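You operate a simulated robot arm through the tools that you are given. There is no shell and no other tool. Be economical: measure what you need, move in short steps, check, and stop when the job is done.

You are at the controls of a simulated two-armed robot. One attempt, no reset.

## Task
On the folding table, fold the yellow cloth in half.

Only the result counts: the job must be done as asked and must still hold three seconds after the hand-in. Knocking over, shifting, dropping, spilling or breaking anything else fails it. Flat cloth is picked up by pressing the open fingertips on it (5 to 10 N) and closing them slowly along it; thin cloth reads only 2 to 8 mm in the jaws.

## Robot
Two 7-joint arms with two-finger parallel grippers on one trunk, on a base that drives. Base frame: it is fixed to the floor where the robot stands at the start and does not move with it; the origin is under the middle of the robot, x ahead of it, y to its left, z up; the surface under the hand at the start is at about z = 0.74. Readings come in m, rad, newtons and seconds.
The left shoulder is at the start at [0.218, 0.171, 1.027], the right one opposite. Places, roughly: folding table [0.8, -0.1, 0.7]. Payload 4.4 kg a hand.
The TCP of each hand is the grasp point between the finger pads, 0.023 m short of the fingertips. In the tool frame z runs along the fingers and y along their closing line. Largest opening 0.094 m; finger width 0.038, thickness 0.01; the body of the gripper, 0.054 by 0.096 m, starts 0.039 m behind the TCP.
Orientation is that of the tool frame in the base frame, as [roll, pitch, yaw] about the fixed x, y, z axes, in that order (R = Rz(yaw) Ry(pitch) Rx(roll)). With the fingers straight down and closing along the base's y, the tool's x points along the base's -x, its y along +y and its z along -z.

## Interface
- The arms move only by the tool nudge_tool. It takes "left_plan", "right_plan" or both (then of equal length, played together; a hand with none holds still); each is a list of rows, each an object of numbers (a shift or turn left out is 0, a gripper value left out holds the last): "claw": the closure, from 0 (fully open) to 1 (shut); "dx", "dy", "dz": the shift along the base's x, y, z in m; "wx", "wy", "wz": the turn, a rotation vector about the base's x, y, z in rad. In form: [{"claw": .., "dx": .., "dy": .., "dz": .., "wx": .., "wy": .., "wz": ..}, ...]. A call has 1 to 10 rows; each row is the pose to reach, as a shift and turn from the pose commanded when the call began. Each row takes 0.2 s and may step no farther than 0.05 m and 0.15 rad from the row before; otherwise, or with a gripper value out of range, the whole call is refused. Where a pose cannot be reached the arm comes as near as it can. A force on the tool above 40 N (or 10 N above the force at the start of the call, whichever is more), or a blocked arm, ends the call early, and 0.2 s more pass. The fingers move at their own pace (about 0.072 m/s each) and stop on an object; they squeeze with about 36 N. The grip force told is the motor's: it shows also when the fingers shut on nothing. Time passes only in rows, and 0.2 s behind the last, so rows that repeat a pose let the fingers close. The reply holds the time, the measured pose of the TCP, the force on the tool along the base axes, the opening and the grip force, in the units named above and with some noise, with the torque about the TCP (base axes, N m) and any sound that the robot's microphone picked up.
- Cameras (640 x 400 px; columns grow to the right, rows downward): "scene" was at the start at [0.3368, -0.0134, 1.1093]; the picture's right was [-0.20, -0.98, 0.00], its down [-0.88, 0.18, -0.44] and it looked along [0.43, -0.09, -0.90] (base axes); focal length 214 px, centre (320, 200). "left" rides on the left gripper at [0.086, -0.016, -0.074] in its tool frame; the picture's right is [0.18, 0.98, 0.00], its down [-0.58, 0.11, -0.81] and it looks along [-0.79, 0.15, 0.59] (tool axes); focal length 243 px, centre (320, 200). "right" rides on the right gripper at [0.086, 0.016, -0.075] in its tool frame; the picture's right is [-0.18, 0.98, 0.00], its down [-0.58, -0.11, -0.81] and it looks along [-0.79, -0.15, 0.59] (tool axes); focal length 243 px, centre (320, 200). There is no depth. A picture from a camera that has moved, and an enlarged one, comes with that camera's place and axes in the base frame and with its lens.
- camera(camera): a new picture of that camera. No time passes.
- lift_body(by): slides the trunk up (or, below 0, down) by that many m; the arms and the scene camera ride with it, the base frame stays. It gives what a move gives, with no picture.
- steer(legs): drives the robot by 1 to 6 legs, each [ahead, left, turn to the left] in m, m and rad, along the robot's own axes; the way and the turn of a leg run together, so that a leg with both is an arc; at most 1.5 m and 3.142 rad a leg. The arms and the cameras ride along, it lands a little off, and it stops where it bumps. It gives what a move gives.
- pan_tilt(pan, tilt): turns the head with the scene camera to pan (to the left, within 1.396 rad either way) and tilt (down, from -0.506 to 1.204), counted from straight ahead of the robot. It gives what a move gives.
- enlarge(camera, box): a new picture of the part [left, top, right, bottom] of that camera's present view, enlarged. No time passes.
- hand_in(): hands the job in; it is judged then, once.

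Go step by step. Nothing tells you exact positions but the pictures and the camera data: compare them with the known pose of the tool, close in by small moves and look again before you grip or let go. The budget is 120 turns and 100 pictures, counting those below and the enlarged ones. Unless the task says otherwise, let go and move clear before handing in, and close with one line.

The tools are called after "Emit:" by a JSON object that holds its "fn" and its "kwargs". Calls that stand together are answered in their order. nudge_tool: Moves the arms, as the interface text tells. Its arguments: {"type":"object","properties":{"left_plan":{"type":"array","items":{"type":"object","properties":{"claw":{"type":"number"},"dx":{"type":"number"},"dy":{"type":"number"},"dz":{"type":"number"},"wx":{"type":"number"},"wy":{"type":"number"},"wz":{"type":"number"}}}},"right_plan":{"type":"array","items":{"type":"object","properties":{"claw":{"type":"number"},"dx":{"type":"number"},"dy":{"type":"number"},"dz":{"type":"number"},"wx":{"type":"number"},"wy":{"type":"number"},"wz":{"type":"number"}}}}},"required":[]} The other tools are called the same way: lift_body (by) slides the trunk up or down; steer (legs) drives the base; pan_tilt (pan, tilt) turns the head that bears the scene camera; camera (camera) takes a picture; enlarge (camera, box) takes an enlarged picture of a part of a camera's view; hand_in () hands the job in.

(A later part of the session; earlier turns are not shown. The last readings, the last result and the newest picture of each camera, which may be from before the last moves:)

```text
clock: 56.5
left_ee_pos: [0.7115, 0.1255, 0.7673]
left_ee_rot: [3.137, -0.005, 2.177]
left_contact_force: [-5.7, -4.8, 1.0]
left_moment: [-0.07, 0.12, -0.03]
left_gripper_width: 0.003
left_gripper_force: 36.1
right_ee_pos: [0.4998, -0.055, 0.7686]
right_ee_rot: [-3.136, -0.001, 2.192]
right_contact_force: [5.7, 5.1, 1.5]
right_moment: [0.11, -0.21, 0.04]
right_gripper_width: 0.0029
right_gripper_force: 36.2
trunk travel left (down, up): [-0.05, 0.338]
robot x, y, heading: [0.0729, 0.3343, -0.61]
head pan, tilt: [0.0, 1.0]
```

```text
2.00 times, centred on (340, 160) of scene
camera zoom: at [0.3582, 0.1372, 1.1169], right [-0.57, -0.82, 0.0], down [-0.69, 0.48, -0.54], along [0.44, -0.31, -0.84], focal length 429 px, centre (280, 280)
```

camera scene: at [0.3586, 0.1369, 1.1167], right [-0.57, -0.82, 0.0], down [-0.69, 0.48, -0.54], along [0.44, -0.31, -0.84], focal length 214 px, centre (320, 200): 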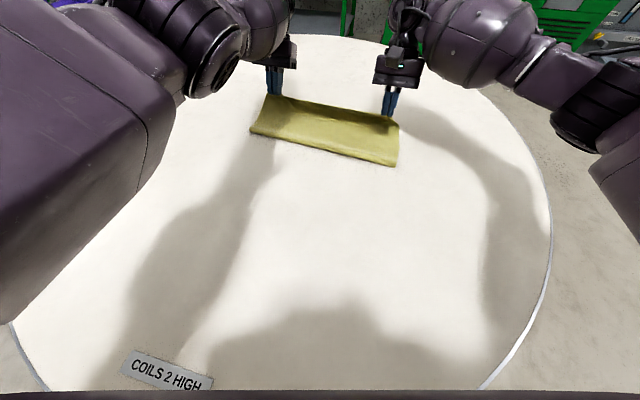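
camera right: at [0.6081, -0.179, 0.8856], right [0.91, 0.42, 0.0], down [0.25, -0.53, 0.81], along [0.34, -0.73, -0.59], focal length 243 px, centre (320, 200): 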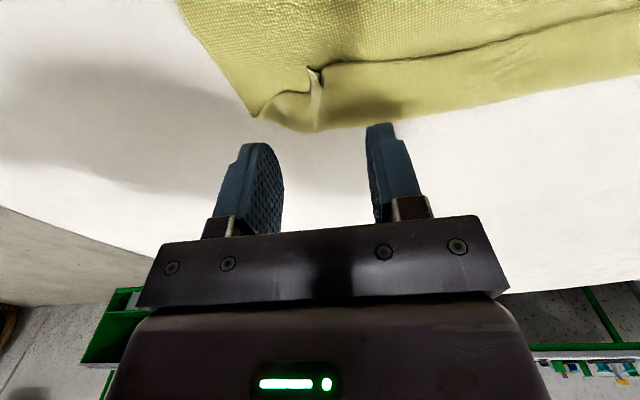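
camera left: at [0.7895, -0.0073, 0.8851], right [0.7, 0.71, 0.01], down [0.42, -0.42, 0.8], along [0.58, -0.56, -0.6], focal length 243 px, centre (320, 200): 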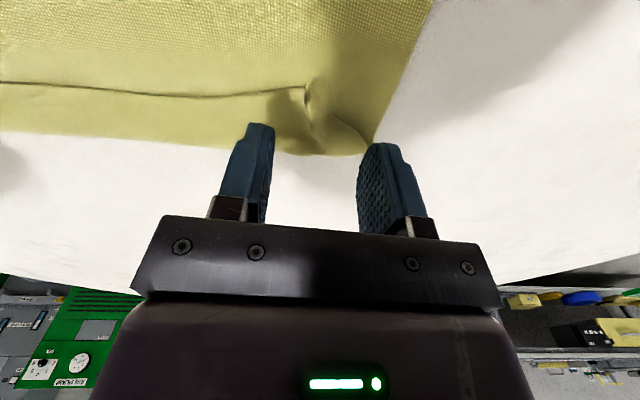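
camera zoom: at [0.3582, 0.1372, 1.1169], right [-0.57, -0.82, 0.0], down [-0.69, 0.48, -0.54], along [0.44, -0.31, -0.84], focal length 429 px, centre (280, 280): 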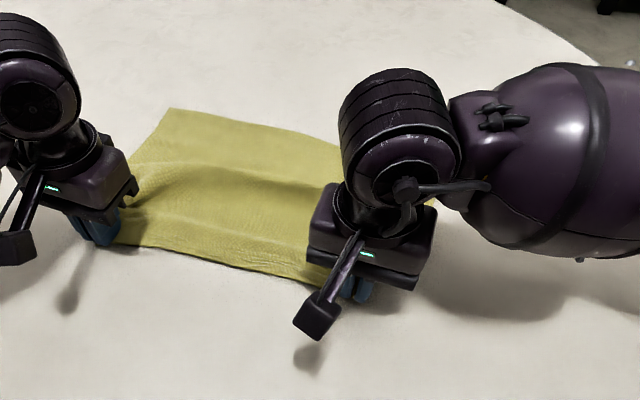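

A bump remains near the old crease, so I pull both hands back 2.5 cm to flatten it.

Emit:
{"fn": "nudge_tool", "kwargs": {"left_plan": [{"dx": -0.008, "dy": 0.01}, {"dx": -0.016, "dy": 0.02}, {"dx": -0.02, "dy": 0.026}, {"dx": -0.02, "dy": 0.026}], "right_plan": [{"dx": -0.006, "dy": 0.008}, {"dx": -0.012, "dy": 0.016}, {"dx": -0.015, "dy": 0.02}, {"dx": -0.015, "dy": 0.02}]}}

Emit:
{"fn": "enlarge", "kwargs": {"camera": "scene", "box": [180, 60, 500, 260]}}

```text
clock: 57.5
left_ee_pos: [0.6928, 0.1508, 0.7673]
left_ee_rot: [3.134, -0.005, 2.178]
left_contact_force: [-5.3, -4.6, 0.1]
left_moment: [-0.13, 0.18, -0.04]
left_gripper_width: 0.0031
left_gripper_force: 36.2
right_ee_pos: [0.4842, -0.0343, 0.7685]
right_ee_rot: [-3.137, 0.0, 2.192]
right_contact_force: [6.3, 5.8, -0.9]
right_moment: [0.13, -0.17, 0.04]
right_gripper_width: 0.003
right_gripper_force: 35.6
trunk travel left (down, up): [-0.05, 0.338]
robot x, y, heading: [0.0757, 0.3341, -0.611]
head pan, tilt: [0.0, 1.0]
```

```text
2.00 times, centred on (340, 160) of scene
camera zoom: at [0.3582, 0.1371, 1.1169], right [-0.57, -0.82, 0.0], down [-0.69, 0.48, -0.54], along [0.44, -0.31, -0.84], focal length 429 px, centre (280, 280)
```

zoom: 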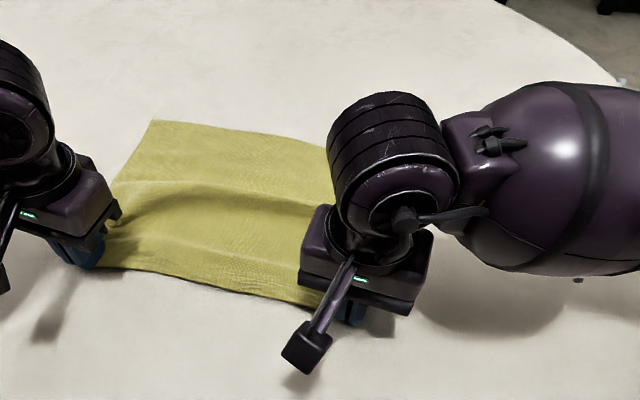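

Good enough; the cloth slides easily and only a soft crease bump remains. I release, rise and turn both wrists a quarter turn.

Emit:
{"fn": "nudge_tool", "kwargs": {"left_plan": [{"claw": 0.8}, {"claw": 0.6}, {"claw": 0.6, "dz": 0.02}, {"dz": 0.05, "wz": -0.1}, {"dz": 0.08, "wz": -0.25}, {"dz": 0.08, "wz": -0.4}, {"dz": 0.08, "wz": -0.55}, {"dz": 0.08, "wz": -0.7}, {"dz": 0.08, "wz": -0.85}, {"dz": 0.08, "wz": -1.0}], "right_plan": [{"claw": 0.8}, {"claw": 0.6}, {"claw": 0.6, "dz": 0.02}, {"dz": 0.05, "wz": 0.1}, {"dz": 0.08, "wz": 0.25}, {"dz": 0.08, "wz": 0.4}, {"dz": 0.08, "wz": 0.55}, {"dz": 0.08, "wz": 0.7}, {"dz": 0.08, "wz": 0.85}, {"dz": 0.08, "wz": 1.0}]}}

Emit:
{"fn": "nudge_tool", "kwargs": {"left_plan": [{"wz": -0.15}, {"wz": -0.3}, {"wz": -0.45}, {"wz": -0.571}, {"wz": -0.571}], "right_plan": [{"wz": 0.15}, {"wz": 0.3}, {"wz": 0.45}, {"wz": 0.571}, {"wz": 0.571}]}}

Emit:
{"fn": "camera", "kwargs": {"camera": "scene"}}

Emit:
{"fn": "camera", "kwargs": {"camera": "left"}}

Emit:
{"fn": "camera", "kwargs": {"camera": "right"}}

```text
clock: 59.7
left_ee_pos: [0.6924, 0.1509, 0.8477]
left_ee_rot: [3.135, -0.006, 1.176]
left_contact_force: [-0.1, 0.1, 0.3]
left_moment: [0.04, -0.01, 0.01]
left_gripper_width: 0.0376
left_gripper_force: 0.2
right_ee_pos: [0.483, -0.0339, 0.8491]
right_ee_rot: [-3.136, -0.001, -3.088]
right_contact_force: [0.4, 0.2, 0.2]
right_moment: [-0.01, 0.02, -0.02]
right_gripper_width: 0.0376
right_gripper_force: 0.0
trunk travel left (down, up): [-0.05, 0.338]
robot x, y, heading: [0.0733, 0.3356, -0.615]
head pan, tilt: [0.0, 1.0]
```

```text
clock: 60.9
left_ee_pos: [0.693, 0.1519, 0.848]
left_ee_rot: [3.133, -0.007, 0.606]
left_contact_force: [0.5, -0.2, 0.0]
left_moment: [0.0, 0.02, -0.01]
left_gripper_width: 0.0379
left_gripper_force: 0.0
right_ee_pos: [0.4842, -0.0353, 0.8476]
right_ee_rot: [-3.137, -0.002, -2.52]
right_contact_force: [0.0, -0.1, -0.3]
right_moment: [0.01, 0.01, -0.02]
right_gripper_width: 0.0375
right_gripper_force: 0.0
trunk travel left (down, up): [-0.05, 0.338]
robot x, y, heading: [0.0717, 0.3353, -0.611]
head pan, tilt: [0.0, 1.0]
```

```text
35 pictures are left
camera scene: at [0.3582, 0.1371, 1.1168], right [-0.57, -0.82, 0.0], down [-0.69, 0.48, -0.54], along [0.44, -0.31, -0.84], focal length 214 px, centre (320, 200)
```

scene: 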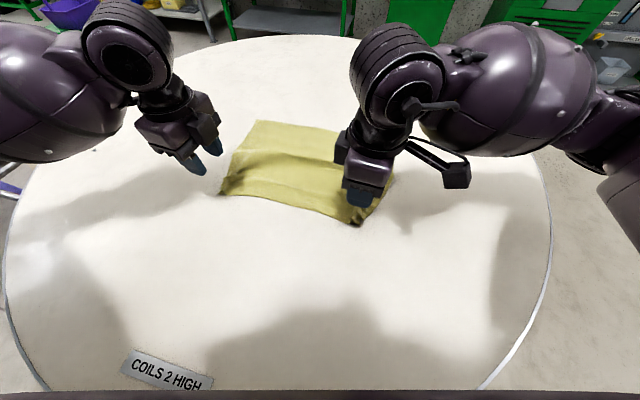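

```text
34 pictures are left
camera left: at [0.7545, 0.2153, 0.9224], right [0.71, -0.7, 0.01], down [-0.42, -0.42, 0.8], along [-0.56, -0.57, -0.6], focal length 243 px, centre (320, 200)
```

left: 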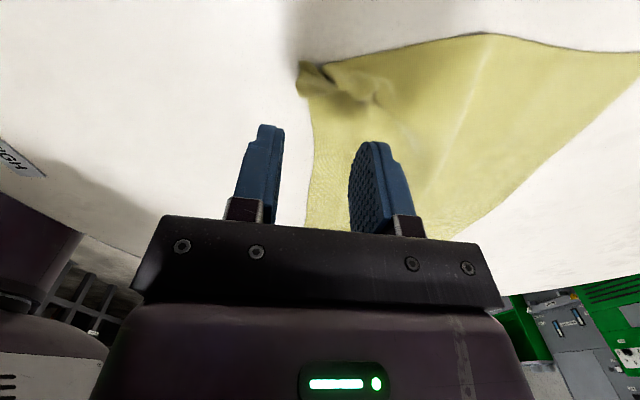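

```text
33 pictures are left
camera right: at [0.4046, -0.0705, 0.923], right [-0.42, 0.91, 0.0], down [0.53, 0.25, 0.81], along [0.73, 0.34, -0.59], focal length 243 px, centre (320, 200)
```

right: 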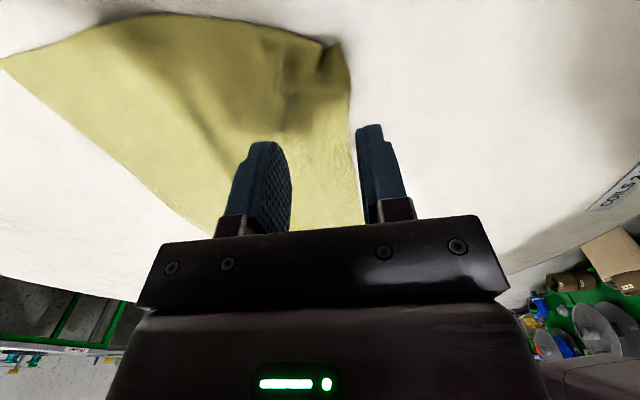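

Edge points by the cameras: near D the edge passes (0.664,0.133), near C (0.485,-0.008). I move over those points with a narrower opening, one finger just inside and one just outside the edge, and check.

Emit:
{"fn": "nudge_tool", "kwargs": {"left_plan": [{"claw": 0.7, "dx": -0.012, "dy": -0.012, "wz": 0.1}, {"dx": -0.024, "dy": -0.025, "dz": -0.03, "wz": 0.1}, {"dx": -0.024, "dy": -0.025, "dz": -0.06, "wz": 0.1}, {"dx": -0.024, "dy": -0.025, "dz": -0.07, "wz": 0.1}, {"dx": -0.024, "dy": -0.025, "dz": -0.07, "wz": 0.1}], "right_plan": [{"claw": 0.7, "dx": 0.003, "dy": 0.01, "wz": 0.1}, {"dx": 0.006, "dy": 0.02, "dz": -0.03, "wz": 0.1}, {"dx": 0.006, "dy": 0.02, "dz": -0.06, "wz": 0.1}, {"dx": 0.006, "dy": 0.02, "dz": -0.07, "wz": 0.1}, {"dx": 0.006, "dy": 0.02, "dz": -0.07, "wz": 0.1}]}}

Emit:
{"fn": "enlarge", "kwargs": {"camera": "left", "box": [200, 60, 440, 210]}}

Emit:
{"fn": "enlarge", "kwargs": {"camera": "right", "box": [200, 60, 440, 210]}}

```text
clock: 62.1
left_ee_pos: [0.6681, 0.1281, 0.7768]
left_ee_rot: [3.134, -0.007, 0.707]
left_contact_force: [-0.6, -0.6, -0.2]
left_moment: [0.02, 0.0, 0.0]
left_gripper_width: 0.0282
left_gripper_force: 0.2
right_ee_pos: [0.4905, -0.014, 0.7781]
right_ee_rot: [-3.137, -0.002, -2.421]
right_contact_force: [0.0, -0.5, -0.9]
right_moment: [-0.04, 0.02, -0.03]
right_gripper_width: 0.0281
right_gripper_force: 0.0
trunk travel left (down, up): [-0.05, 0.338]
robot x, y, heading: [0.0735, 0.3373, -0.61]
head pan, tilt: [0.0, 1.0]
```

```text
2.67 times, centred on (320, 135) of left
camera zoom: at [0.7235, 0.1966, 0.8524], right [0.78, -0.63, 0.01], down [-0.38, -0.46, 0.8], along [-0.5, -0.63, -0.6], focal length 647 px, centre (320, 373)
```

zoom: 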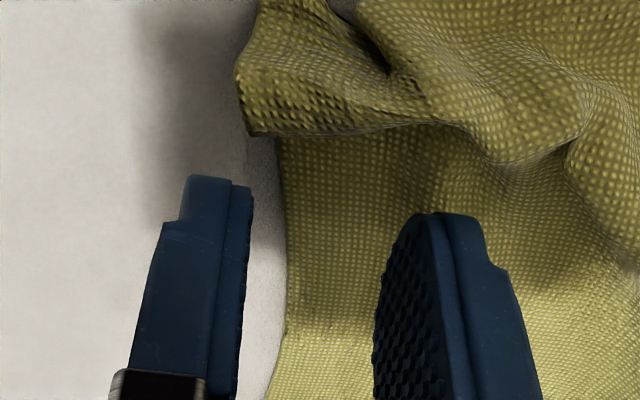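

```text
2.67 times, centred on (320, 135) of right
camera zoom: at [0.4151, -0.0581, 0.8534], right [-0.51, 0.86, -0.01], down [0.51, 0.31, 0.81], along [0.7, 0.41, -0.59], focal length 647 px, centre (320, 373)
```

zoom: 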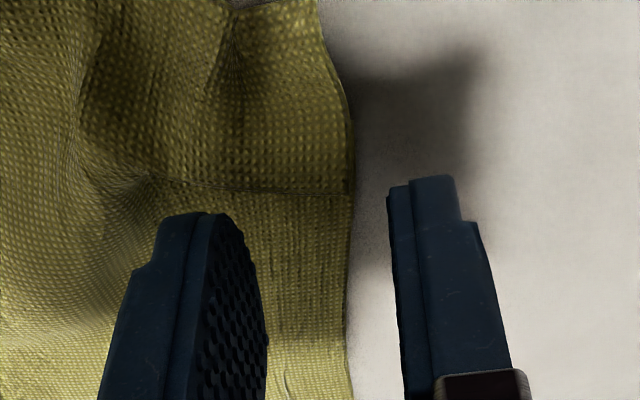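

The edge lies between the fingers on both sides. I shift 2–4 mm inward and lower to contact.

Emit:
{"fn": "nudge_tool", "kwargs": {"left_plan": [{"dx": 0.0013, "dy": -0.0015, "dz": -0.006}, {"dx": 0.0013, "dy": -0.0015, "dz": -0.01}, {"dx": 0.0013, "dy": -0.0015, "dz": -0.0125}, {"dx": 0.0013, "dy": -0.0015, "dz": -0.0135}, {"dx": 0.0013, "dy": -0.0015, "dz": -0.014}], "right_plan": [{"dx": 0.0026, "dy": -0.003, "dz": -0.006}, {"dx": 0.0026, "dy": -0.003, "dz": -0.01}, {"dx": 0.0026, "dy": -0.003, "dz": -0.0125}, {"dx": 0.0026, "dy": -0.003, "dz": -0.0135}, {"dx": 0.0026, "dy": -0.003, "dz": -0.0145}]}}

```text
clock: 63.3
left_ee_pos: [0.6703, 0.1259, 0.7634]
left_ee_rot: [3.132, -0.008, 0.707]
left_contact_force: [-0.4, -0.5, 1.5]
left_moment: [0.01, 0.01, -0.01]
left_gripper_width: 0.028
left_gripper_force: 0.1
right_ee_pos: [0.4929, -0.0174, 0.7644]
right_ee_rot: [-3.134, 0.001, -2.42]
right_contact_force: [-0.3, -0.8, 5.7]
right_moment: [-0.15, 0.07, -0.01]
right_gripper_width: 0.0283
right_gripper_force: 0.1
trunk travel left (down, up): [-0.05, 0.338]
robot x, y, heading: [0.074, 0.3322, -0.615]
head pan, tilt: [0.0, 1.0]
```

Contact is light. I add a little pressure and close slowly.

Emit:
{"fn": "nudge_tool", "kwargs": {"left_plan": [{"dz": -0.001, "claw": 0.7}, {"dz": -0.001, "claw": 0.74}, {"dz": -0.001, "claw": 0.78}, {"dz": -0.001, "claw": 0.82}, {"dz": -0.001, "claw": 0.86}, {"dz": -0.001, "claw": 0.9}, {"dz": -0.001, "claw": 0.94}, {"dz": -0.001, "claw": 1.0}, {"dz": -0.001, "claw": 1.0}], "right_plan": [{"dz": -0.0004, "claw": 0.7}, {"dz": -0.0004, "claw": 0.74}, {"dz": -0.0004, "claw": 0.78}, {"dz": -0.0004, "claw": 0.82}, {"dz": -0.0004, "claw": 0.86}, {"dz": -0.0004, "claw": 0.9}, {"dz": -0.0004, "claw": 0.94}, {"dz": -0.0004, "claw": 1.0}, {"dz": -0.0004, "claw": 1.0}]}}

Emit:
{"fn": "enlarge", "kwargs": {"camera": "left", "box": [200, 60, 440, 210]}}

Emit:
{"fn": "enlarge", "kwargs": {"camera": "right", "box": [200, 60, 440, 210]}}

```text
clock: 65.3
left_ee_pos: [0.669, 0.1261, 0.7638]
left_ee_rot: [3.132, -0.007, 0.705]
left_contact_force: [-0.2, -0.7, 12.3]
left_moment: [-0.02, -0.05, -0.06]
left_gripper_width: 0.0022
left_gripper_force: 36.0
right_ee_pos: [0.4926, -0.0162, 0.7646]
right_ee_rot: [-3.135, 0.001, -2.422]
right_contact_force: [3.0, 2.2, 11.1]
right_moment: [-0.07, -0.04, 0.0]
right_gripper_width: 0.0027
right_gripper_force: 35.5
trunk travel left (down, up): [-0.05, 0.338]
robot x, y, heading: [0.0724, 0.3346, -0.613]
head pan, tilt: [0.0, 1.0]
```

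```text
2.67 times, centred on (320, 135) of left
camera zoom: at [0.7245, 0.1953, 0.8388], right [0.78, -0.63, 0.01], down [-0.38, -0.46, 0.8], along [-0.5, -0.63, -0.6], focal length 647 px, centre (320, 373)
```

zoom: 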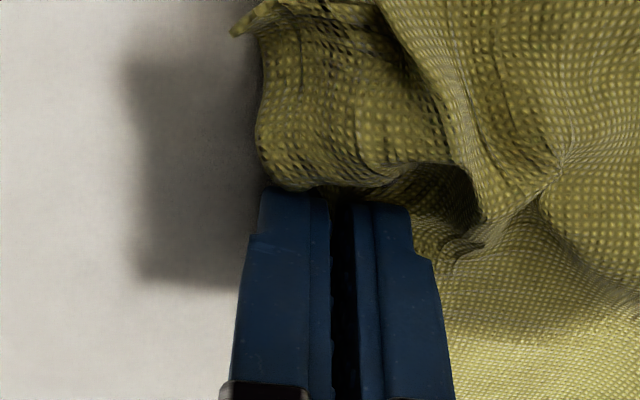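

```text
2.67 times, centred on (320, 135) of right
camera zoom: at [0.4168, -0.0606, 0.8393], right [-0.51, 0.86, -0.01], down [0.5, 0.31, 0.81], along [0.7, 0.41, -0.59], focal length 647 px, centre (320, 373)
```

zoom: 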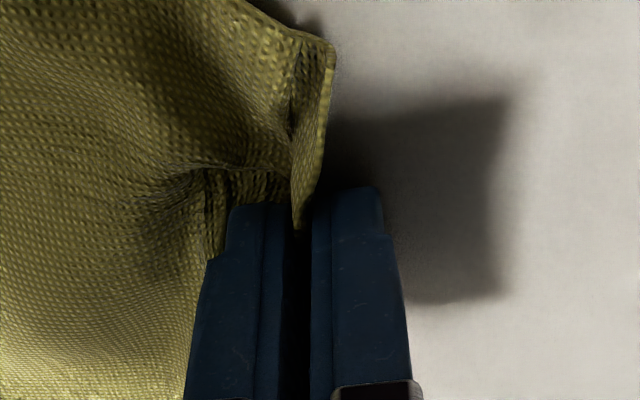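

Both jaws hold just the edge; on the right it stands straight up in the jaws, as wanted. I carry it over and stop 6 cm up; the wrist cameras now see the fold from the sides.

Emit:
{"fn": "nudge_tool", "kwargs": {"left_plan": [{"dx": 0.007, "dy": -0.008, "dz": 0.03}, {"dx": 0.02, "dy": -0.025, "dz": 0.06}, {"dx": 0.037, "dy": -0.045, "dz": 0.085}, {"dx": 0.053, "dy": -0.065, "dz": 0.1}, {"dx": 0.068, "dy": -0.083, "dz": 0.105}, {"dx": 0.082, "dy": -0.1, "dz": 0.105}, {"dx": 0.095, "dy": -0.117, "dz": 0.1}, {"dx": 0.109, "dy": -0.134, "dz": 0.09}, {"dx": 0.122, "dy": -0.15, "dz": 0.075}, {"dx": 0.136, "dy": -0.167, "dz": 0.06}], "right_plan": [{"dx": 0.007, "dy": -0.008, "dz": 0.03}, {"dx": 0.02, "dy": -0.025, "dz": 0.06}, {"dx": 0.037, "dy": -0.045, "dz": 0.085}, {"dx": 0.053, "dy": -0.065, "dz": 0.1}, {"dx": 0.068, "dy": -0.083, "dz": 0.105}, {"dx": 0.082, "dy": -0.1, "dz": 0.105}, {"dx": 0.095, "dy": -0.117, "dz": 0.1}, {"dx": 0.109, "dy": -0.134, "dz": 0.09}, {"dx": 0.122, "dy": -0.15, "dz": 0.075}, {"dx": 0.136, "dy": -0.167, "dz": 0.06}]}}

Emit:
{"fn": "enlarge", "kwargs": {"camera": "scene", "box": [220, 70, 444, 210]}}

Emit:
{"fn": "camera", "kwargs": {"camera": "left"}}

Emit:
{"fn": "camera", "kwargs": {"camera": "right"}}

```text
clock: 67.5
left_ee_pos: [0.8053, -0.0427, 0.8222]
left_ee_rot: [3.139, -0.002, 0.703]
left_contact_force: [-25.0, -4.7, 3.7]
left_moment: [-0.2, 0.58, -0.32]
left_gripper_width: 0.0024
left_gripper_force: 35.8
right_ee_pos: [0.5613, -0.0999, 0.8674]
right_ee_rot: [-3.136, 0.003, -2.422]
right_contact_force: [25.7, 4.8, -5.8]
right_moment: [0.14, -0.66, 0.07]
right_gripper_width: 0.0026
right_gripper_force: 35.9
right hand out of reach, approached as far as the arm can: row 6, 7, 8, 9, 10
trunk travel left (down, up): [-0.05, 0.338]
robot x, y, heading: [0.0759, 0.3382, -0.611]
head pan, tilt: [0.0, 1.0]
```

```text
2.86 times, centred on (332, 140) of scene
camera zoom: at [0.3584, 0.1368, 1.1166], right [-0.57, -0.82, 0.0], down [-0.69, 0.48, -0.54], along [0.44, -0.31, -0.84], focal length 613 px, centre (286, 371)
```

zoom: 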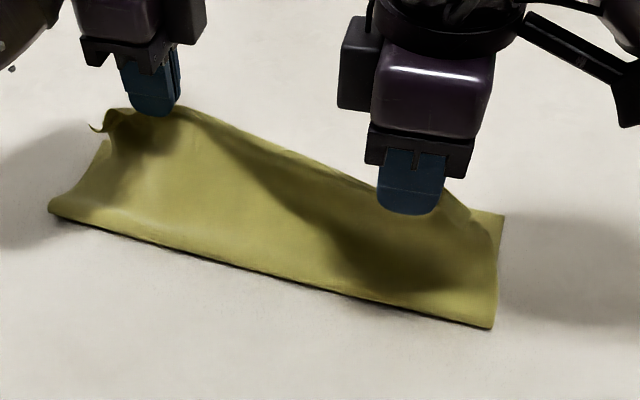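

```text
27 pictures are left
camera left: at [0.8605, 0.0263, 0.8962], right [0.78, -0.63, 0.01], down [-0.38, -0.46, 0.8], along [-0.51, -0.63, -0.59], focal length 243 px, centre (320, 200)
```

left: 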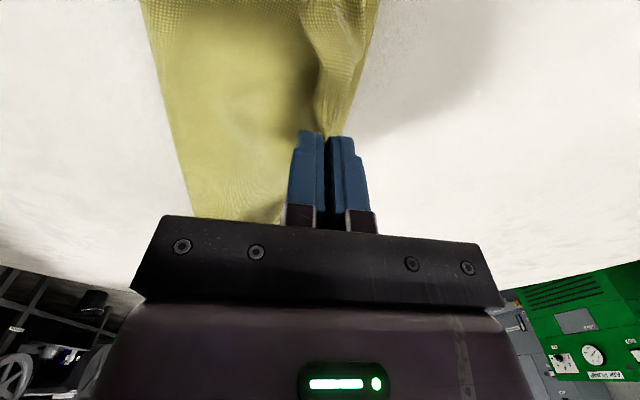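

```text
26 pictures are left
camera right: at [0.4862, -0.1438, 0.9423], right [-0.51, 0.86, 0.0], down [0.5, 0.3, 0.81], along [0.7, 0.41, -0.59], focal length 243 px, centre (320, 200)
```

right: 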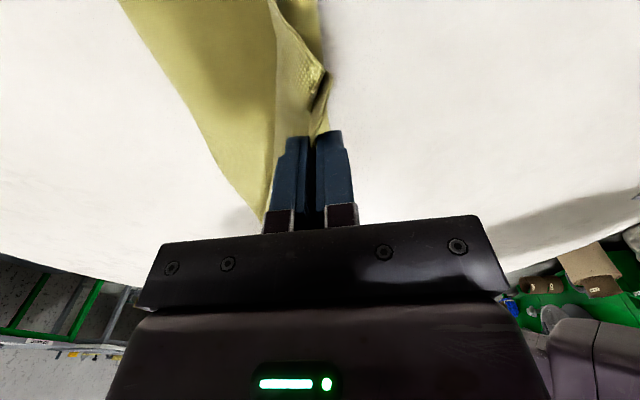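

The right wrist ran into a limit with this orientation and the cloth pulled tight between the hands. I ease the left back and turn the right wrist toward neutral.

Emit:
{"fn": "nudge_tool", "kwargs": {"left_plan": [{"dx": -0.02, "dy": 0.025, "dz": 0.02}, {"dx": -0.045, "dy": 0.05, "dz": 0.035}, {"dx": -0.06, "dy": 0.065, "dz": 0.045}, {"dx": -0.06, "dy": 0.065, "dz": 0.045}, {"dx": -0.06, "dy": 0.065, "dz": 0.045}, {"dx": -0.06, "dy": 0.065, "dz": 0.045}], "right_plan": [{"dx": -0.026, "dy": 0.034, "dz": 0.02, "wz": -0.1}, {"dx": -0.052, "dy": 0.068, "dz": 0.04, "wz": -0.2}, {"dx": -0.063, "dy": 0.081, "dz": 0.045, "wz": -0.3}, {"dx": -0.063, "dy": 0.081, "dz": 0.045, "wz": -0.45}, {"dx": -0.063, "dy": 0.081, "dz": 0.045, "wz": -0.6}, {"dx": -0.063, "dy": 0.081, "dz": 0.045, "wz": -0.6}]}}

```text
clock: 68.9
left_ee_pos: [0.7455, 0.0239, 0.8666]
left_ee_rot: [3.135, -0.006, 0.706]
left_contact_force: [-25.5, -2.3, 5.3]
left_moment: [-0.16, 0.55, -0.29]
left_gripper_width: 0.0023
left_gripper_force: 35.8
right_ee_pos: [0.4993, -0.0171, 0.9163]
right_ee_rot: [-3.138, -0.001, -3.024]
right_contact_force: [25.9, 3.0, -5.1]
right_moment: [0.05, -0.63, 0.09]
right_gripper_width: 0.0024
right_gripper_force: 36.2
trunk travel left (down, up): [-0.05, 0.338]
robot x, y, heading: [0.0745, 0.3329, -0.609]
head pan, tilt: [0.0, 1.0]
```

The right wrist is free again. I bring the hands back to their grip spacing at equal height.

Emit:
{"fn": "nudge_tool", "kwargs": {"left_plan": [{"dx": -0.005, "dy": 0.009}, {"dx": -0.0095, "dy": 0.018}, {"dx": -0.0095, "dy": 0.018}, {"dx": -0.0095, "dy": 0.018}], "right_plan": [{"dx": 0.02, "dy": -0.028, "dz": -0.016}, {"dx": 0.04, "dy": -0.055, "dz": -0.032}, {"dx": 0.061, "dy": -0.083, "dz": -0.049}, {"dx": 0.061, "dy": -0.083, "dz": -0.049}]}}

Emit:
{"fn": "enlarge", "kwargs": {"camera": "scene", "box": [200, 70, 456, 230]}}

```text
clock: 69.9
left_ee_pos: [0.7364, 0.0415, 0.8676]
left_ee_rot: [3.135, -0.007, 0.708]
left_contact_force: [-0.6, 0.5, 0.1]
left_moment: [-0.03, -0.04, -0.03]
left_gripper_width: 0.0022
left_gripper_force: 36.0
right_ee_pos: [0.5603, -0.0996, 0.8666]
right_ee_rot: [-3.137, 0.0, -3.021]
right_contact_force: [1.2, 0.7, -0.2]
right_moment: [-0.01, 0.0, 0.01]
right_gripper_width: 0.0021
right_gripper_force: 36.3
trunk travel left (down, up): [-0.05, 0.338]
robot x, y, heading: [0.078, 0.3346, -0.608]
head pan, tilt: [0.0, 1.0]
```

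```text
2.50 times, centred on (328, 150) of scene
camera zoom: at [0.358, 0.1373, 1.117], right [-0.57, -0.82, 0.0], down [-0.69, 0.48, -0.54], along [0.44, -0.31, -0.84], focal length 536 px, centre (300, 325)
```

zoom: 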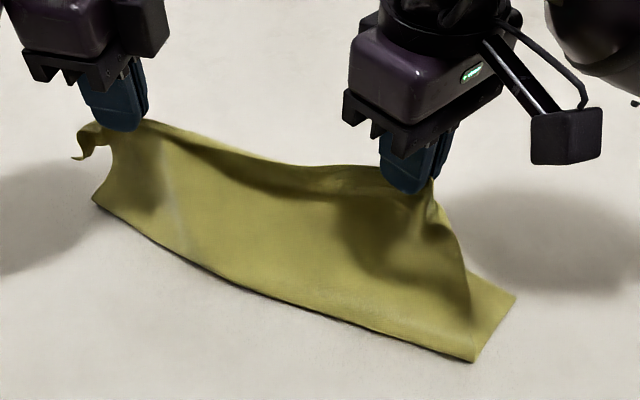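

The cloth got twisted a bit, so I drag the held edge back toward me at low height to straighten it before folding again.

Emit:
{"fn": "nudge_tool", "kwargs": {"left_plan": [{"dx": -0.015, "dy": 0.019, "dz": -0.01}, {"dx": -0.03, "dy": 0.038, "dz": -0.025}, {"dx": -0.045, "dy": 0.057, "dz": -0.045}, {"dx": -0.06, "dy": 0.075, "dz": -0.065}, {"dx": -0.07, "dy": 0.087, "dz": -0.08}, {"dx": -0.08, "dy": 0.1, "dz": -0.085}, {"dx": -0.09, "dy": 0.112, "dz": -0.085}, {"dx": -0.09, "dy": 0.112, "dz": -0.085}], "right_plan": [{"dx": -0.015, "dy": 0.019, "dz": -0.01}, {"dx": -0.03, "dy": 0.038, "dz": -0.025}, {"dx": -0.045, "dy": 0.057, "dz": -0.045}, {"dx": -0.06, "dy": 0.075, "dz": -0.065}, {"dx": -0.07, "dy": 0.087, "dz": -0.08}, {"dx": -0.08, "dy": 0.1, "dz": -0.085}, {"dx": -0.09, "dy": 0.112, "dz": -0.085}, {"dx": -0.09, "dy": 0.112, "dz": -0.085}]}}

Emit:
{"fn": "camera", "kwargs": {"camera": "scene"}}

```text
clock: 71.7
left_ee_pos: [0.6463, 0.1538, 0.7835]
left_ee_rot: [3.136, -0.005, 0.707]
left_contact_force: [0.7, -0.6, 0.1]
left_moment: [-0.02, -0.05, -0.01]
left_gripper_width: 0.0023
left_gripper_force: 36.4
right_ee_pos: [0.4684, 0.0114, 0.7816]
right_ee_rot: [-3.137, -0.001, -3.021]
right_contact_force: [-0.6, 0.7, -0.3]
right_moment: [-0.03, 0.03, 0.01]
right_gripper_width: 0.0023
right_gripper_force: 35.8
trunk travel left (down, up): [-0.05, 0.338]
robot x, y, heading: [0.076, 0.3354, -0.611]
head pan, tilt: [0.0, 1.0]
```

```text
24 pictures are left
camera scene: at [0.3583, 0.1371, 1.1168], right [-0.57, -0.82, 0.0], down [-0.69, 0.48, -0.54], along [0.44, -0.31, -0.84], focal length 214 px, centre (320, 200)
```

scene: 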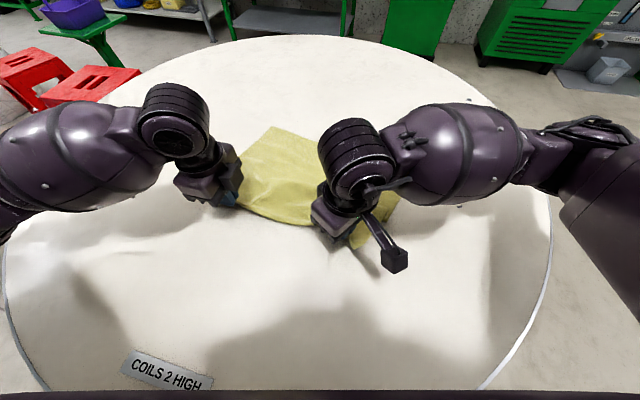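

The cloth lies rotated about 20° against my hands, with slack on the right. I fold the held edge directly onto the actual far edge, A (0.825,-0.029) to B (0.480,-0.155), turning the line of the hands on the way.

Emit:
{"fn": "nudge_tool", "kwargs": {"left_plan": [{"dx": 0.005, "dy": -0.01, "dz": 0.02}, {"dx": 0.015, "dy": -0.029, "dz": 0.045, "wz": -0.04}, {"dx": 0.028, "dy": -0.052, "dz": 0.065, "wz": -0.07}, {"dx": 0.041, "dy": -0.077, "dz": 0.08, "wz": -0.1}, {"dx": 0.053, "dy": -0.1, "dz": 0.085, "wz": -0.13}, {"dx": 0.065, "dy": -0.123, "dz": 0.085, "wz": -0.15}, {"dx": 0.077, "dy": -0.146, "dz": 0.08, "wz": -0.15}, {"dx": 0.088, "dy": -0.166, "dz": 0.07, "wz": -0.15}, {"dx": 0.097, "dy": -0.183, "dz": 0.055, "wz": -0.15}, {"dx": 0.105, "dy": -0.197, "dz": 0.04, "wz": -0.15}], "right_plan": [{"dx": 0.004, "dy": -0.007, "dz": 0.02}, {"dx": 0.01, "dy": -0.02, "dz": 0.045, "wz": -0.06}, {"dx": 0.019, "dy": -0.036, "dz": 0.065, "wz": -0.12}, {"dx": 0.028, "dy": -0.053, "dz": 0.08, "wz": -0.18}, {"dx": 0.036, "dy": -0.068, "dz": 0.085, "wz": -0.24}, {"dx": 0.044, "dy": -0.084, "dz": 0.085, "wz": -0.3}, {"dx": 0.052, "dy": -0.1, "dz": 0.08, "wz": -0.33}, {"dx": 0.06, "dy": -0.114, "dz": 0.07, "wz": -0.33}, {"dx": 0.066, "dy": -0.125, "dz": 0.055, "wz": -0.33}, {"dx": 0.071, "dy": -0.135, "dz": 0.04, "wz": -0.33}]}}

Emit:
{"fn": "enlarge", "kwargs": {"camera": "scene", "box": [220, 80, 444, 220]}}

Emit:
{"fn": "camera", "kwargs": {"camera": "left"}}

```text
clock: 73.9
left_ee_pos: [0.7516, -0.0441, 0.8214]
left_ee_rot: [3.135, -0.006, 0.557]
left_contact_force: [0.1, -0.5, 0.6]
left_moment: [0.01, 0.01, 0.0]
left_gripper_width: 0.0024
left_gripper_force: 35.4
right_ee_pos: [0.5417, -0.1218, 0.8217]
right_ee_rot: [-3.136, 0.001, 2.932]
right_contact_force: [-0.6, -0.3, 0.2]
right_moment: [-0.04, 0.03, 0.05]
right_gripper_width: 0.0024
right_gripper_force: 36.2
trunk travel left (down, up): [-0.05, 0.338]
robot x, y, heading: [0.0767, 0.339, -0.614]
head pan, tilt: [0.0, 1.0]
```

```text
2.86 times, centred on (332, 150) of scene
camera zoom: at [0.3586, 0.1367, 1.1166], right [-0.57, -0.82, 0.0], down [-0.69, 0.48, -0.54], along [0.44, -0.31, -0.84], focal length 613 px, centre (286, 343)
```

zoom: 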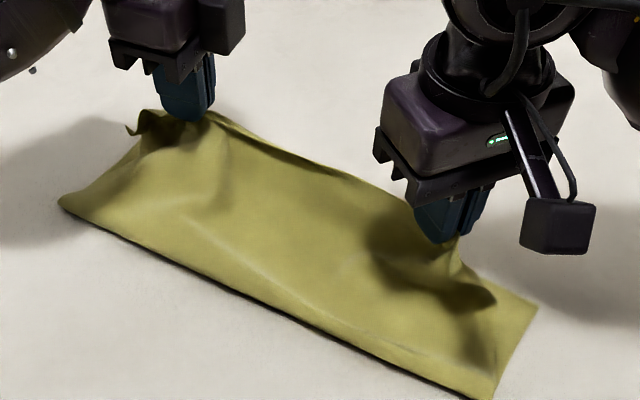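

```text
22 pictures are left
camera left: at [0.8168, 0.0165, 0.8963], right [0.68, -0.74, 0.01], down [-0.44, -0.4, 0.8], along [-0.59, -0.55, -0.6], focal length 243 px, centre (320, 200)
```

left: 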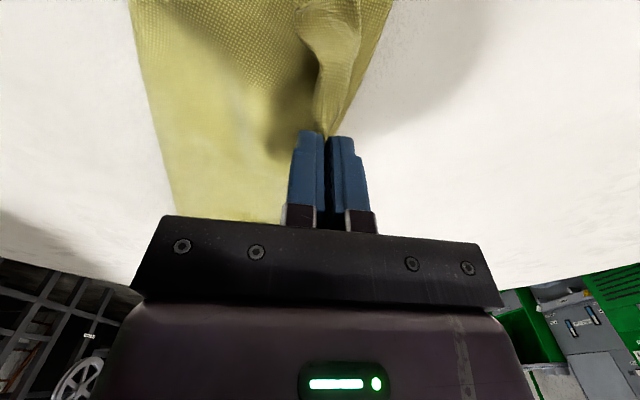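

The held edge is over the far edge, about 2 cm short; the crease side has slack I can smooth out later. I advance 2 cm while lowering, then let go.

Emit:
{"fn": "nudge_tool", "kwargs": {"left_plan": [{"dx": 0.004, "dy": -0.008, "dz": -0.01}, {"dx": 0.008, "dy": -0.016, "dz": -0.022}, {"dx": 0.011, "dy": -0.021, "dz": -0.034}, {"dx": 0.012, "dy": -0.024, "dz": -0.042}, {"dx": 0.012, "dy": -0.024, "dz": -0.042}], "right_plan": [{"dx": 0.004, "dy": -0.008, "dz": -0.01}, {"dx": 0.008, "dy": -0.016, "dz": -0.022}, {"dx": 0.011, "dy": -0.021, "dz": -0.034}, {"dx": 0.012, "dy": -0.024, "dz": -0.042}, {"dx": 0.012, "dy": -0.024, "dz": -0.042}]}}

Emit:
{"fn": "enlarge", "kwargs": {"camera": "scene", "box": [220, 80, 444, 220]}}

Emit:
{"fn": "camera", "kwargs": {"camera": "right"}}

```text
clock: 75.1
left_ee_pos: [0.763, -0.0672, 0.7814]
left_ee_rot: [3.135, -0.006, 0.558]
left_contact_force: [0.0, 1.1, -0.5]
left_moment: [0.01, 0.01, 0.0]
left_gripper_width: 0.0024
left_gripper_force: 36.6
right_ee_pos: [0.5533, -0.1463, 0.78]
right_ee_rot: [-3.135, 0.0, 2.934]
right_contact_force: [1.0, 0.4, -0.2]
right_moment: [-0.02, 0.02, 0.05]
right_gripper_width: 0.0022
right_gripper_force: 36.2
trunk travel left (down, up): [-0.05, 0.338]
robot x, y, heading: [0.0729, 0.3339, -0.61]
head pan, tilt: [0.0, 1.0]
```

```text
2.86 times, centred on (332, 150) of scene
camera zoom: at [0.3581, 0.1372, 1.1169], right [-0.57, -0.82, 0.0], down [-0.69, 0.48, -0.54], along [0.44, -0.31, -0.84], focal length 613 px, centre (286, 343)
```

zoom: 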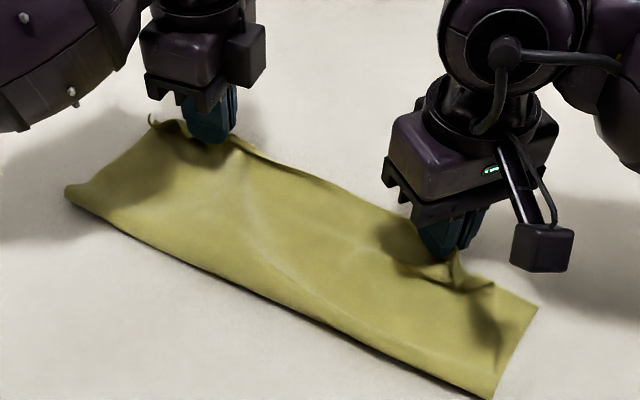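

```text
20 pictures are left
camera right: at [0.4723, -0.1111, 0.8543], right [0.38, 0.92, 0.0], down [0.55, -0.22, 0.81], along [0.74, -0.31, -0.59], focal length 243 px, centre (320, 200)
```

right: 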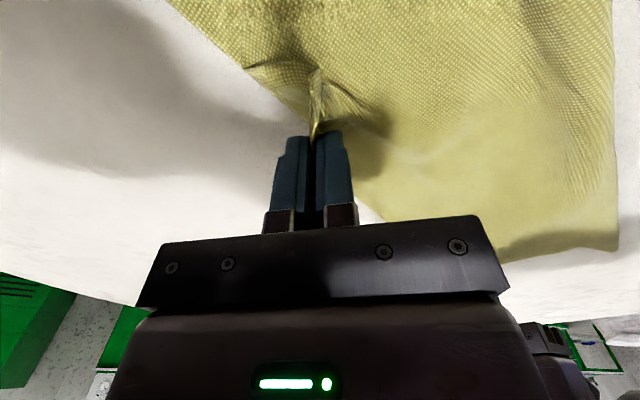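

The fold lies well with no hem visible. I open both hands and lift straight up.

Emit:
{"fn": "nudge_tool", "kwargs": {"left_plan": [{"claw": 0.85}, {"claw": 0.7}, {"claw": 0.6}, {"claw": 0.6, "dz": 0.03}, {"claw": 0.6, "dz": 0.07}, {"dz": 0.11, "dx": 0.0, "dy": 0.02}, {"dz": 0.14, "dx": 0.0, "dy": 0.06}, {"dz": 0.14, "dx": 0.0, "dy": 0.1}, {"dz": 0.14, "dx": 0.0, "dy": 0.14}], "right_plan": [{"claw": 0.85}, {"claw": 0.7}, {"claw": 0.6}, {"claw": 0.6, "dz": 0.03}, {"claw": 0.6, "dz": 0.07}, {"dz": 0.11, "dx": -0.02}, {"dz": 0.14, "dx": -0.06, "dy": -0.02}, {"dz": 0.14, "dx": -0.1, "dy": -0.04}, {"dz": 0.14, "dx": -0.12, "dy": -0.06}]}}

Emit:
{"fn": "enlarge", "kwargs": {"camera": "scene", "box": [220, 80, 444, 220]}}

```text
refused: row 7 steps farther than a row can; nothing moved
```

```text
2.86 times, centred on (332, 150) of scene
camera zoom: at [0.3581, 0.1372, 1.1169], right [-0.57, -0.82, 0.0], down [-0.69, 0.48, -0.54], along [0.44, -0.31, -0.84], focal length 613 px, centre (286, 343)
```

zoom: 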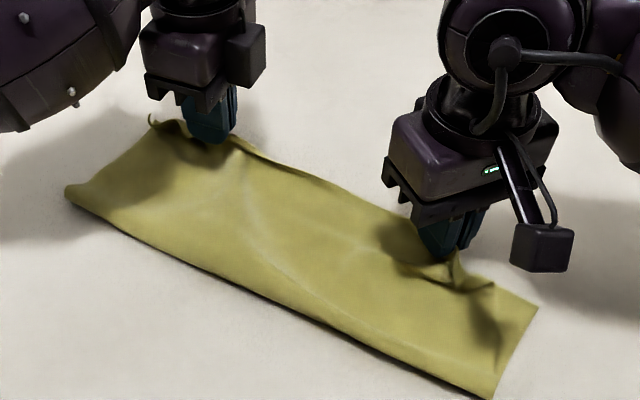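

The call was refused for too long a step, so I repeat it with smaller steps.

Emit:
{"fn": "nudge_tool", "kwargs": {"left_plan": [{"claw": 0.85}, {"claw": 0.7}, {"claw": 0.6}, {"claw": 0.6, "dz": 0.03}, {"claw": 0.6, "dz": 0.07}, {"dz": 0.11, "dy": 0.02}, {"dz": 0.13, "dy": 0.06}, {"dz": 0.13, "dy": 0.1}, {"dz": 0.13, "dy": 0.14}], "right_plan": [{"claw": 0.85}, {"claw": 0.7}, {"claw": 0.6}, {"claw": 0.6, "dz": 0.03}, {"claw": 0.6, "dz": 0.07}, {"dz": 0.11, "dx": -0.02}, {"dz": 0.13, "dx": -0.05, "dy": -0.02}, {"dz": 0.13, "dx": -0.08, "dy": -0.04}, {"dz": 0.13, "dx": -0.11, "dy": -0.06}]}}

Emit:
{"fn": "enlarge", "kwargs": {"camera": "scene", "box": [220, 80, 444, 220]}}

```text
clock: 77.1
left_ee_pos: [0.7637, 0.073, 0.9131]
left_ee_rot: [3.133, -0.008, 0.556]
left_contact_force: [-0.1, 0.3, 0.1]
left_moment: [0.0, -0.02, -0.02]
left_gripper_width: 0.0378
left_gripper_force: 0.1
right_ee_pos: [0.4416, -0.2046, 0.9124]
right_ee_rot: [-3.137, 0.001, 2.93]
right_contact_force: [0.6, -0.6, 0.2]
right_moment: [0.02, -0.01, 0.01]
right_gripper_width: 0.0374
right_gripper_force: 0.0
trunk travel left (down, up): [-0.05, 0.338]
robot x, y, heading: [0.0734, 0.3363, -0.609]
head pan, tilt: [0.0, 1.0]
```

```text
2.86 times, centred on (332, 150) of scene
camera zoom: at [0.3574, 0.1378, 1.1174], right [-0.57, -0.82, 0.0], down [-0.69, 0.48, -0.54], along [0.44, -0.31, -0.84], focal length 613 px, centre (286, 343)
```

zoom: 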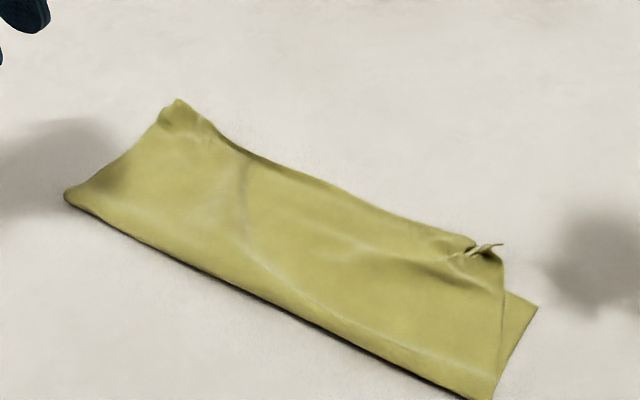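

No hem this time and the fold is clean, but the top layer overhangs the lower far edge by about 4–5 cm because the crease sits too far forward. I'll press lightly on the top layer near the crease with both hands and drag it back toward me.

Emit:
{"fn": "nudge_tool", "kwargs": {"left_plan": [{"dx": -0.013, "dy": -0.023}, {"dx": -0.026, "dy": -0.046}, {"dx": -0.039, "dy": -0.069}, {"dx": -0.039, "dy": -0.069, "dz": -0.045}, {"dx": -0.039, "dy": -0.069, "dz": -0.09}, {"dx": -0.039, "dy": -0.069, "dz": -0.13}, {"dx": -0.039, "dy": -0.069, "dz": -0.14}, {"dx": -0.039, "dy": -0.069, "dz": -0.144}], "right_plan": [{"dx": 0.028, "dy": 0.038}, {"dx": 0.056, "dy": 0.076}, {"dx": 0.085, "dy": 0.114}, {"dx": 0.085, "dy": 0.114, "dz": -0.045}, {"dx": 0.085, "dy": 0.114, "dz": -0.09}, {"dx": 0.085, "dy": 0.114, "dz": -0.13}, {"dx": 0.085, "dy": 0.114, "dz": -0.139}, {"dx": 0.085, "dy": 0.114, "dz": -0.143}]}}

```text
clock: 78.9
left_ee_pos: [0.7229, 0.0027, 0.7666]
left_ee_rot: [3.135, -0.006, 0.558]
left_contact_force: [0.0, 0.3, 0.6]
left_moment: [0.02, -0.01, -0.01]
left_gripper_width: 0.0376
left_gripper_force: 0.0
right_ee_pos: [0.5277, -0.0926, 0.7658]
right_ee_rot: [-3.137, 0.0, 2.93]
right_contact_force: [-0.4, -0.3, 0.4]
right_moment: [0.01, -0.03, -0.01]
right_gripper_width: 0.0377
right_gripper_force: 0.1
trunk travel left (down, up): [-0.05, 0.338]
robot x, y, heading: [0.0729, 0.3319, -0.61]
head pan, tilt: [0.0, 1.0]
```

Nearly touching. I press a bit and drag back 5 cm, then lift.

Emit:
{"fn": "nudge_tool", "kwargs": {"left_plan": [{"dz": -0.0015}, {"dz": -0.0025}, {"dx": -0.004, "dy": 0.009, "dz": -0.0025}, {"dx": -0.009, "dy": 0.018, "dz": -0.0025}, {"dx": -0.013, "dy": 0.027, "dz": -0.0025}, {"dx": -0.017, "dy": 0.036, "dz": -0.0025}, {"dx": -0.0216, "dy": 0.045, "dz": -0.0025}], "right_plan": [{"dz": -0.001}, {"dz": -0.002}, {"dx": -0.004, "dy": 0.009, "dz": -0.002}, {"dx": -0.009, "dy": 0.018, "dz": -0.002}, {"dx": -0.013, "dy": 0.027, "dz": -0.002}, {"dx": -0.017, "dy": 0.036, "dz": -0.002}, {"dx": -0.0216, "dy": 0.045, "dz": -0.002}]}}

Emit:
{"fn": "enlarge", "kwargs": {"camera": "scene", "box": [220, 80, 444, 220]}}

```text
clock: 80.5
left_ee_pos: [0.7034, 0.0488, 0.7661]
left_ee_rot: [3.136, -0.008, 0.558]
left_contact_force: [0.6, 0.1, 1.4]
left_moment: [0.01, 0.0, 0.03]
left_gripper_width: 0.0374
left_gripper_force: 0.1
right_ee_pos: [0.5061, -0.0464, 0.7644]
right_ee_rot: [-3.138, 0.004, 2.931]
right_contact_force: [0.7, -0.2, 8.5]
right_moment: [0.12, -0.03, 0.01]
right_gripper_width: 0.0374
right_gripper_force: 0.0
trunk travel left (down, up): [-0.05, 0.338]
robot x, y, heading: [0.0709, 0.3346, -0.615]
head pan, tilt: [0.0, 1.0]
```

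```text
2.86 times, centred on (332, 150) of scene
camera zoom: at [0.3579, 0.1374, 1.1171], right [-0.57, -0.82, 0.0], down [-0.69, 0.48, -0.54], along [0.44, -0.31, -0.84], focal length 613 px, centre (286, 343)
```

zoom: 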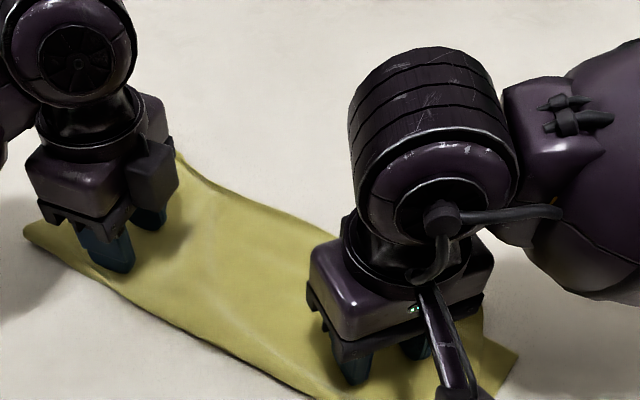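

It seems both layers slid together. I lift both hands aside and look at the result.

Emit:
{"fn": "nudge_tool", "kwargs": {"left_plan": [{"dz": 0.04}, {"dz": 0.08}, {"dz": 0.12}, {"dz": 0.14, "dx": 0.02, "dy": 0.03}, {"dz": 0.14, "dx": 0.04, "dy": 0.06}, {"dz": 0.14, "dx": 0.06, "dy": 0.09}], "right_plan": [{"dz": 0.04}, {"dz": 0.08}, {"dz": 0.12}, {"dz": 0.14, "dx": -0.01, "dy": -0.04}, {"dz": 0.14, "dx": -0.03, "dy": -0.08}, {"dz": 0.14, "dx": -0.06, "dy": -0.115}]}}

Emit:
{"fn": "enlarge", "kwargs": {"camera": "scene", "box": [208, 90, 464, 250]}}

Emit:
{"fn": "camera", "kwargs": {"camera": "right"}}

```text
clock: 81.9
left_ee_pos: [0.7623, 0.1399, 0.9039]
left_ee_rot: [3.133, -0.007, 0.557]
left_contact_force: [0.0, -0.6, 0.4]
left_moment: [0.03, -0.02, 0.0]
left_gripper_width: 0.0375
left_gripper_force: 0.0
right_ee_pos: [0.4467, -0.162, 0.9063]
right_ee_rot: [-3.137, 0.001, 2.932]
right_contact_force: [-0.8, 0.1, 0.1]
right_moment: [0.01, 0.0, 0.01]
right_gripper_width: 0.0375
right_gripper_force: 0.0
trunk travel left (down, up): [-0.05, 0.338]
robot x, y, heading: [0.074, 0.3357, -0.615]
head pan, tilt: [0.0, 1.0]
```

```text
2.50 times, centred on (336, 170) of scene
camera zoom: at [0.3573, 0.1376, 1.1174], right [-0.57, -0.82, 0.0], down [-0.69, 0.48, -0.54], along [0.44, -0.31, -0.84], focal length 536 px, centre (280, 275)
```

zoom: 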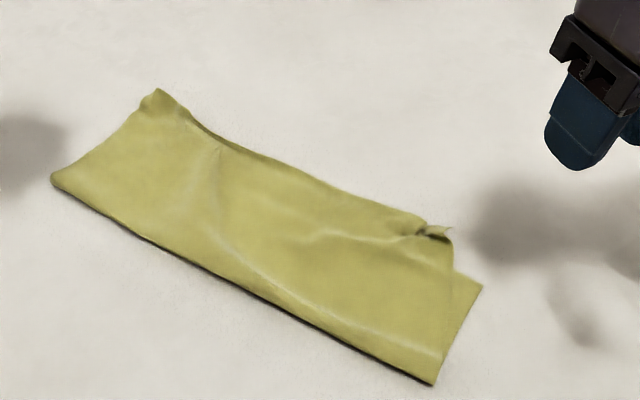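

```text
15 pictures are left
camera right: at [0.3649, -0.1268, 0.9807], right [0.38, 0.92, 0.0], down [0.55, -0.22, 0.81], along [0.74, -0.31, -0.59], focal length 243 px, centre (320, 200)
```

right: 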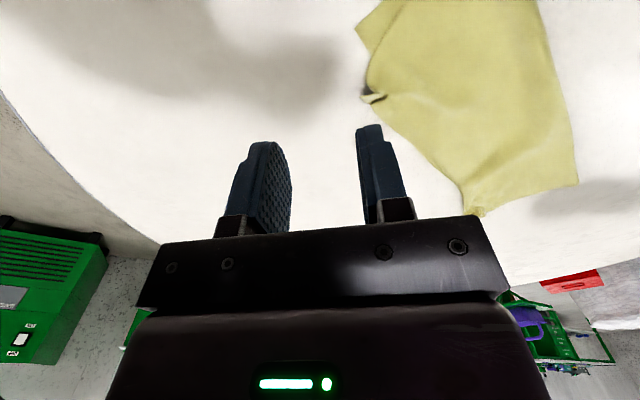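

Both layers slid together, so no gain, but no harm either. The better fix: regrip the overhanging top edge (it now points forward, so no hem will form), unfold partway to reset the crease at mid-cloth, then fold with a true arc. I position the fingers on the overhang edge.

Emit:
{"fn": "nudge_tool", "kwargs": {"left_plan": [{"dx": 0.006, "dy": -0.044, "claw": 0.7}, {"dx": 0.013, "dy": -0.088}, {"dx": 0.02, "dy": -0.132}, {"dx": 0.026, "dy": -0.175}, {"dx": 0.026, "dy": -0.175, "dz": -0.045}, {"dx": 0.026, "dy": -0.175, "dz": -0.09}, {"dx": 0.026, "dy": -0.175, "dz": -0.122}, {"dx": 0.026, "dy": -0.175, "dz": -0.122}], "right_plan": [{"dx": 0.022, "dy": 0.008, "wz": 0.1, "claw": 0.7}, {"dx": 0.044, "dy": 0.016, "wz": 0.2}, {"dx": 0.066, "dy": 0.024, "wz": 0.3}, {"dx": 0.087, "dy": 0.032, "wz": 0.3}, {"dx": 0.087, "dy": 0.032, "dz": -0.045, "wz": 0.3}, {"dx": 0.087, "dy": 0.032, "dz": -0.09, "wz": 0.3}, {"dx": 0.087, "dy": 0.032, "dz": -0.124, "wz": 0.3}, {"dx": 0.087, "dy": 0.032, "dz": -0.124, "wz": 0.3}]}}

Emit:
{"fn": "camera", "kwargs": {"camera": "left"}}

Emit:
{"fn": "camera", "kwargs": {"camera": "right"}}

```text
clock: 83.7
left_ee_pos: [0.7883, -0.0364, 0.7841]
left_ee_rot: [3.134, -0.008, 0.556]
left_contact_force: [0.6, 0.2, -0.4]
left_moment: [0.0, 0.0, -0.02]
left_gripper_width: 0.0284
left_gripper_force: 0.1
right_ee_pos: [0.5337, -0.1315, 0.7807]
right_ee_rot: [-3.136, 0.002, -3.049]
right_contact_force: [-0.2, -0.2, -0.1]
right_moment: [-0.01, -0.01, 0.01]
right_gripper_width: 0.0282
right_gripper_force: 0.0
trunk travel left (down, up): [-0.05, 0.338]
robot x, y, heading: [0.0754, 0.3348, -0.608]
head pan, tilt: [0.0, 1.0]
```

```text
14 pictures are left
camera left: at [0.8534, 0.0235, 0.858], right [0.68, -0.74, 0.01], down [-0.44, -0.4, 0.8], along [-0.59, -0.55, -0.6], focal length 243 px, centre (320, 200)
```

left: 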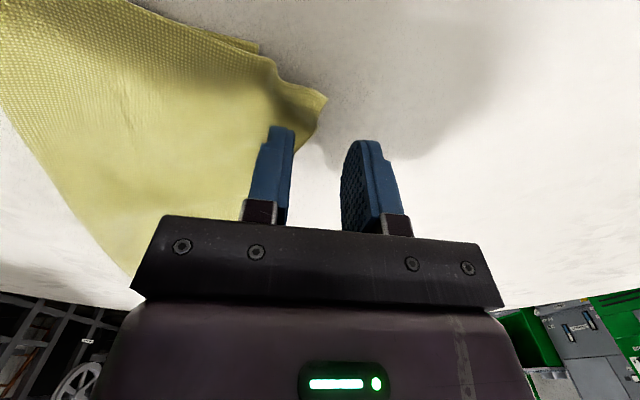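

```text
13 pictures are left
camera right: at [0.4469, -0.1211, 0.8556], right [0.09, 1.0, -0.01], down [0.59, -0.05, 0.81], along [0.8, -0.08, -0.59], focal length 243 px, centre (320, 200)
```

right: 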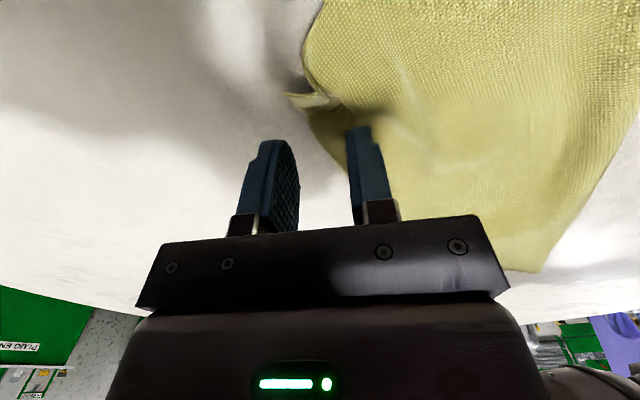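

The top edge runs right between each pair of fingers. I shift both 8 mm inward and lower to contact.

Emit:
{"fn": "nudge_tool", "kwargs": {"left_plan": [{"dx": -0.003, "dy": 0.007}, {"dx": -0.003, "dy": 0.007, "dz": -0.012}, {"dx": -0.003, "dy": 0.007, "dz": -0.018}, {"dx": -0.003, "dy": 0.007, "dz": -0.0205}, {"dx": -0.003, "dy": 0.007, "dz": -0.0215}], "right_plan": [{"dx": -0.003, "dy": 0.007}, {"dx": -0.003, "dy": 0.007, "dz": -0.01}, {"dx": -0.003, "dy": 0.007, "dz": -0.014}, {"dx": -0.003, "dy": 0.007, "dz": -0.016}, {"dx": -0.003, "dy": 0.007, "dz": -0.017}]}}

```text
clock: 84.9
left_ee_pos: [0.7848, -0.0287, 0.7652]
left_ee_rot: [3.129, -0.006, 0.557]
left_contact_force: [0.5, 0.4, 14.2]
left_moment: [0.25, 0.17, -0.02]
left_gripper_width: 0.028
left_gripper_force: 0.1
right_ee_pos: [0.5303, -0.1225, 0.7656]
right_ee_rot: [-3.134, 0.002, -3.051]
right_contact_force: [0.8, -0.4, 2.0]
right_moment: [0.03, 0.01, -0.03]
right_gripper_width: 0.0281
right_gripper_force: 0.0
trunk travel left (down, up): [-0.05, 0.338]
robot x, y, heading: [0.077, 0.3427, -0.614]
head pan, tilt: [0.0, 1.0]
```

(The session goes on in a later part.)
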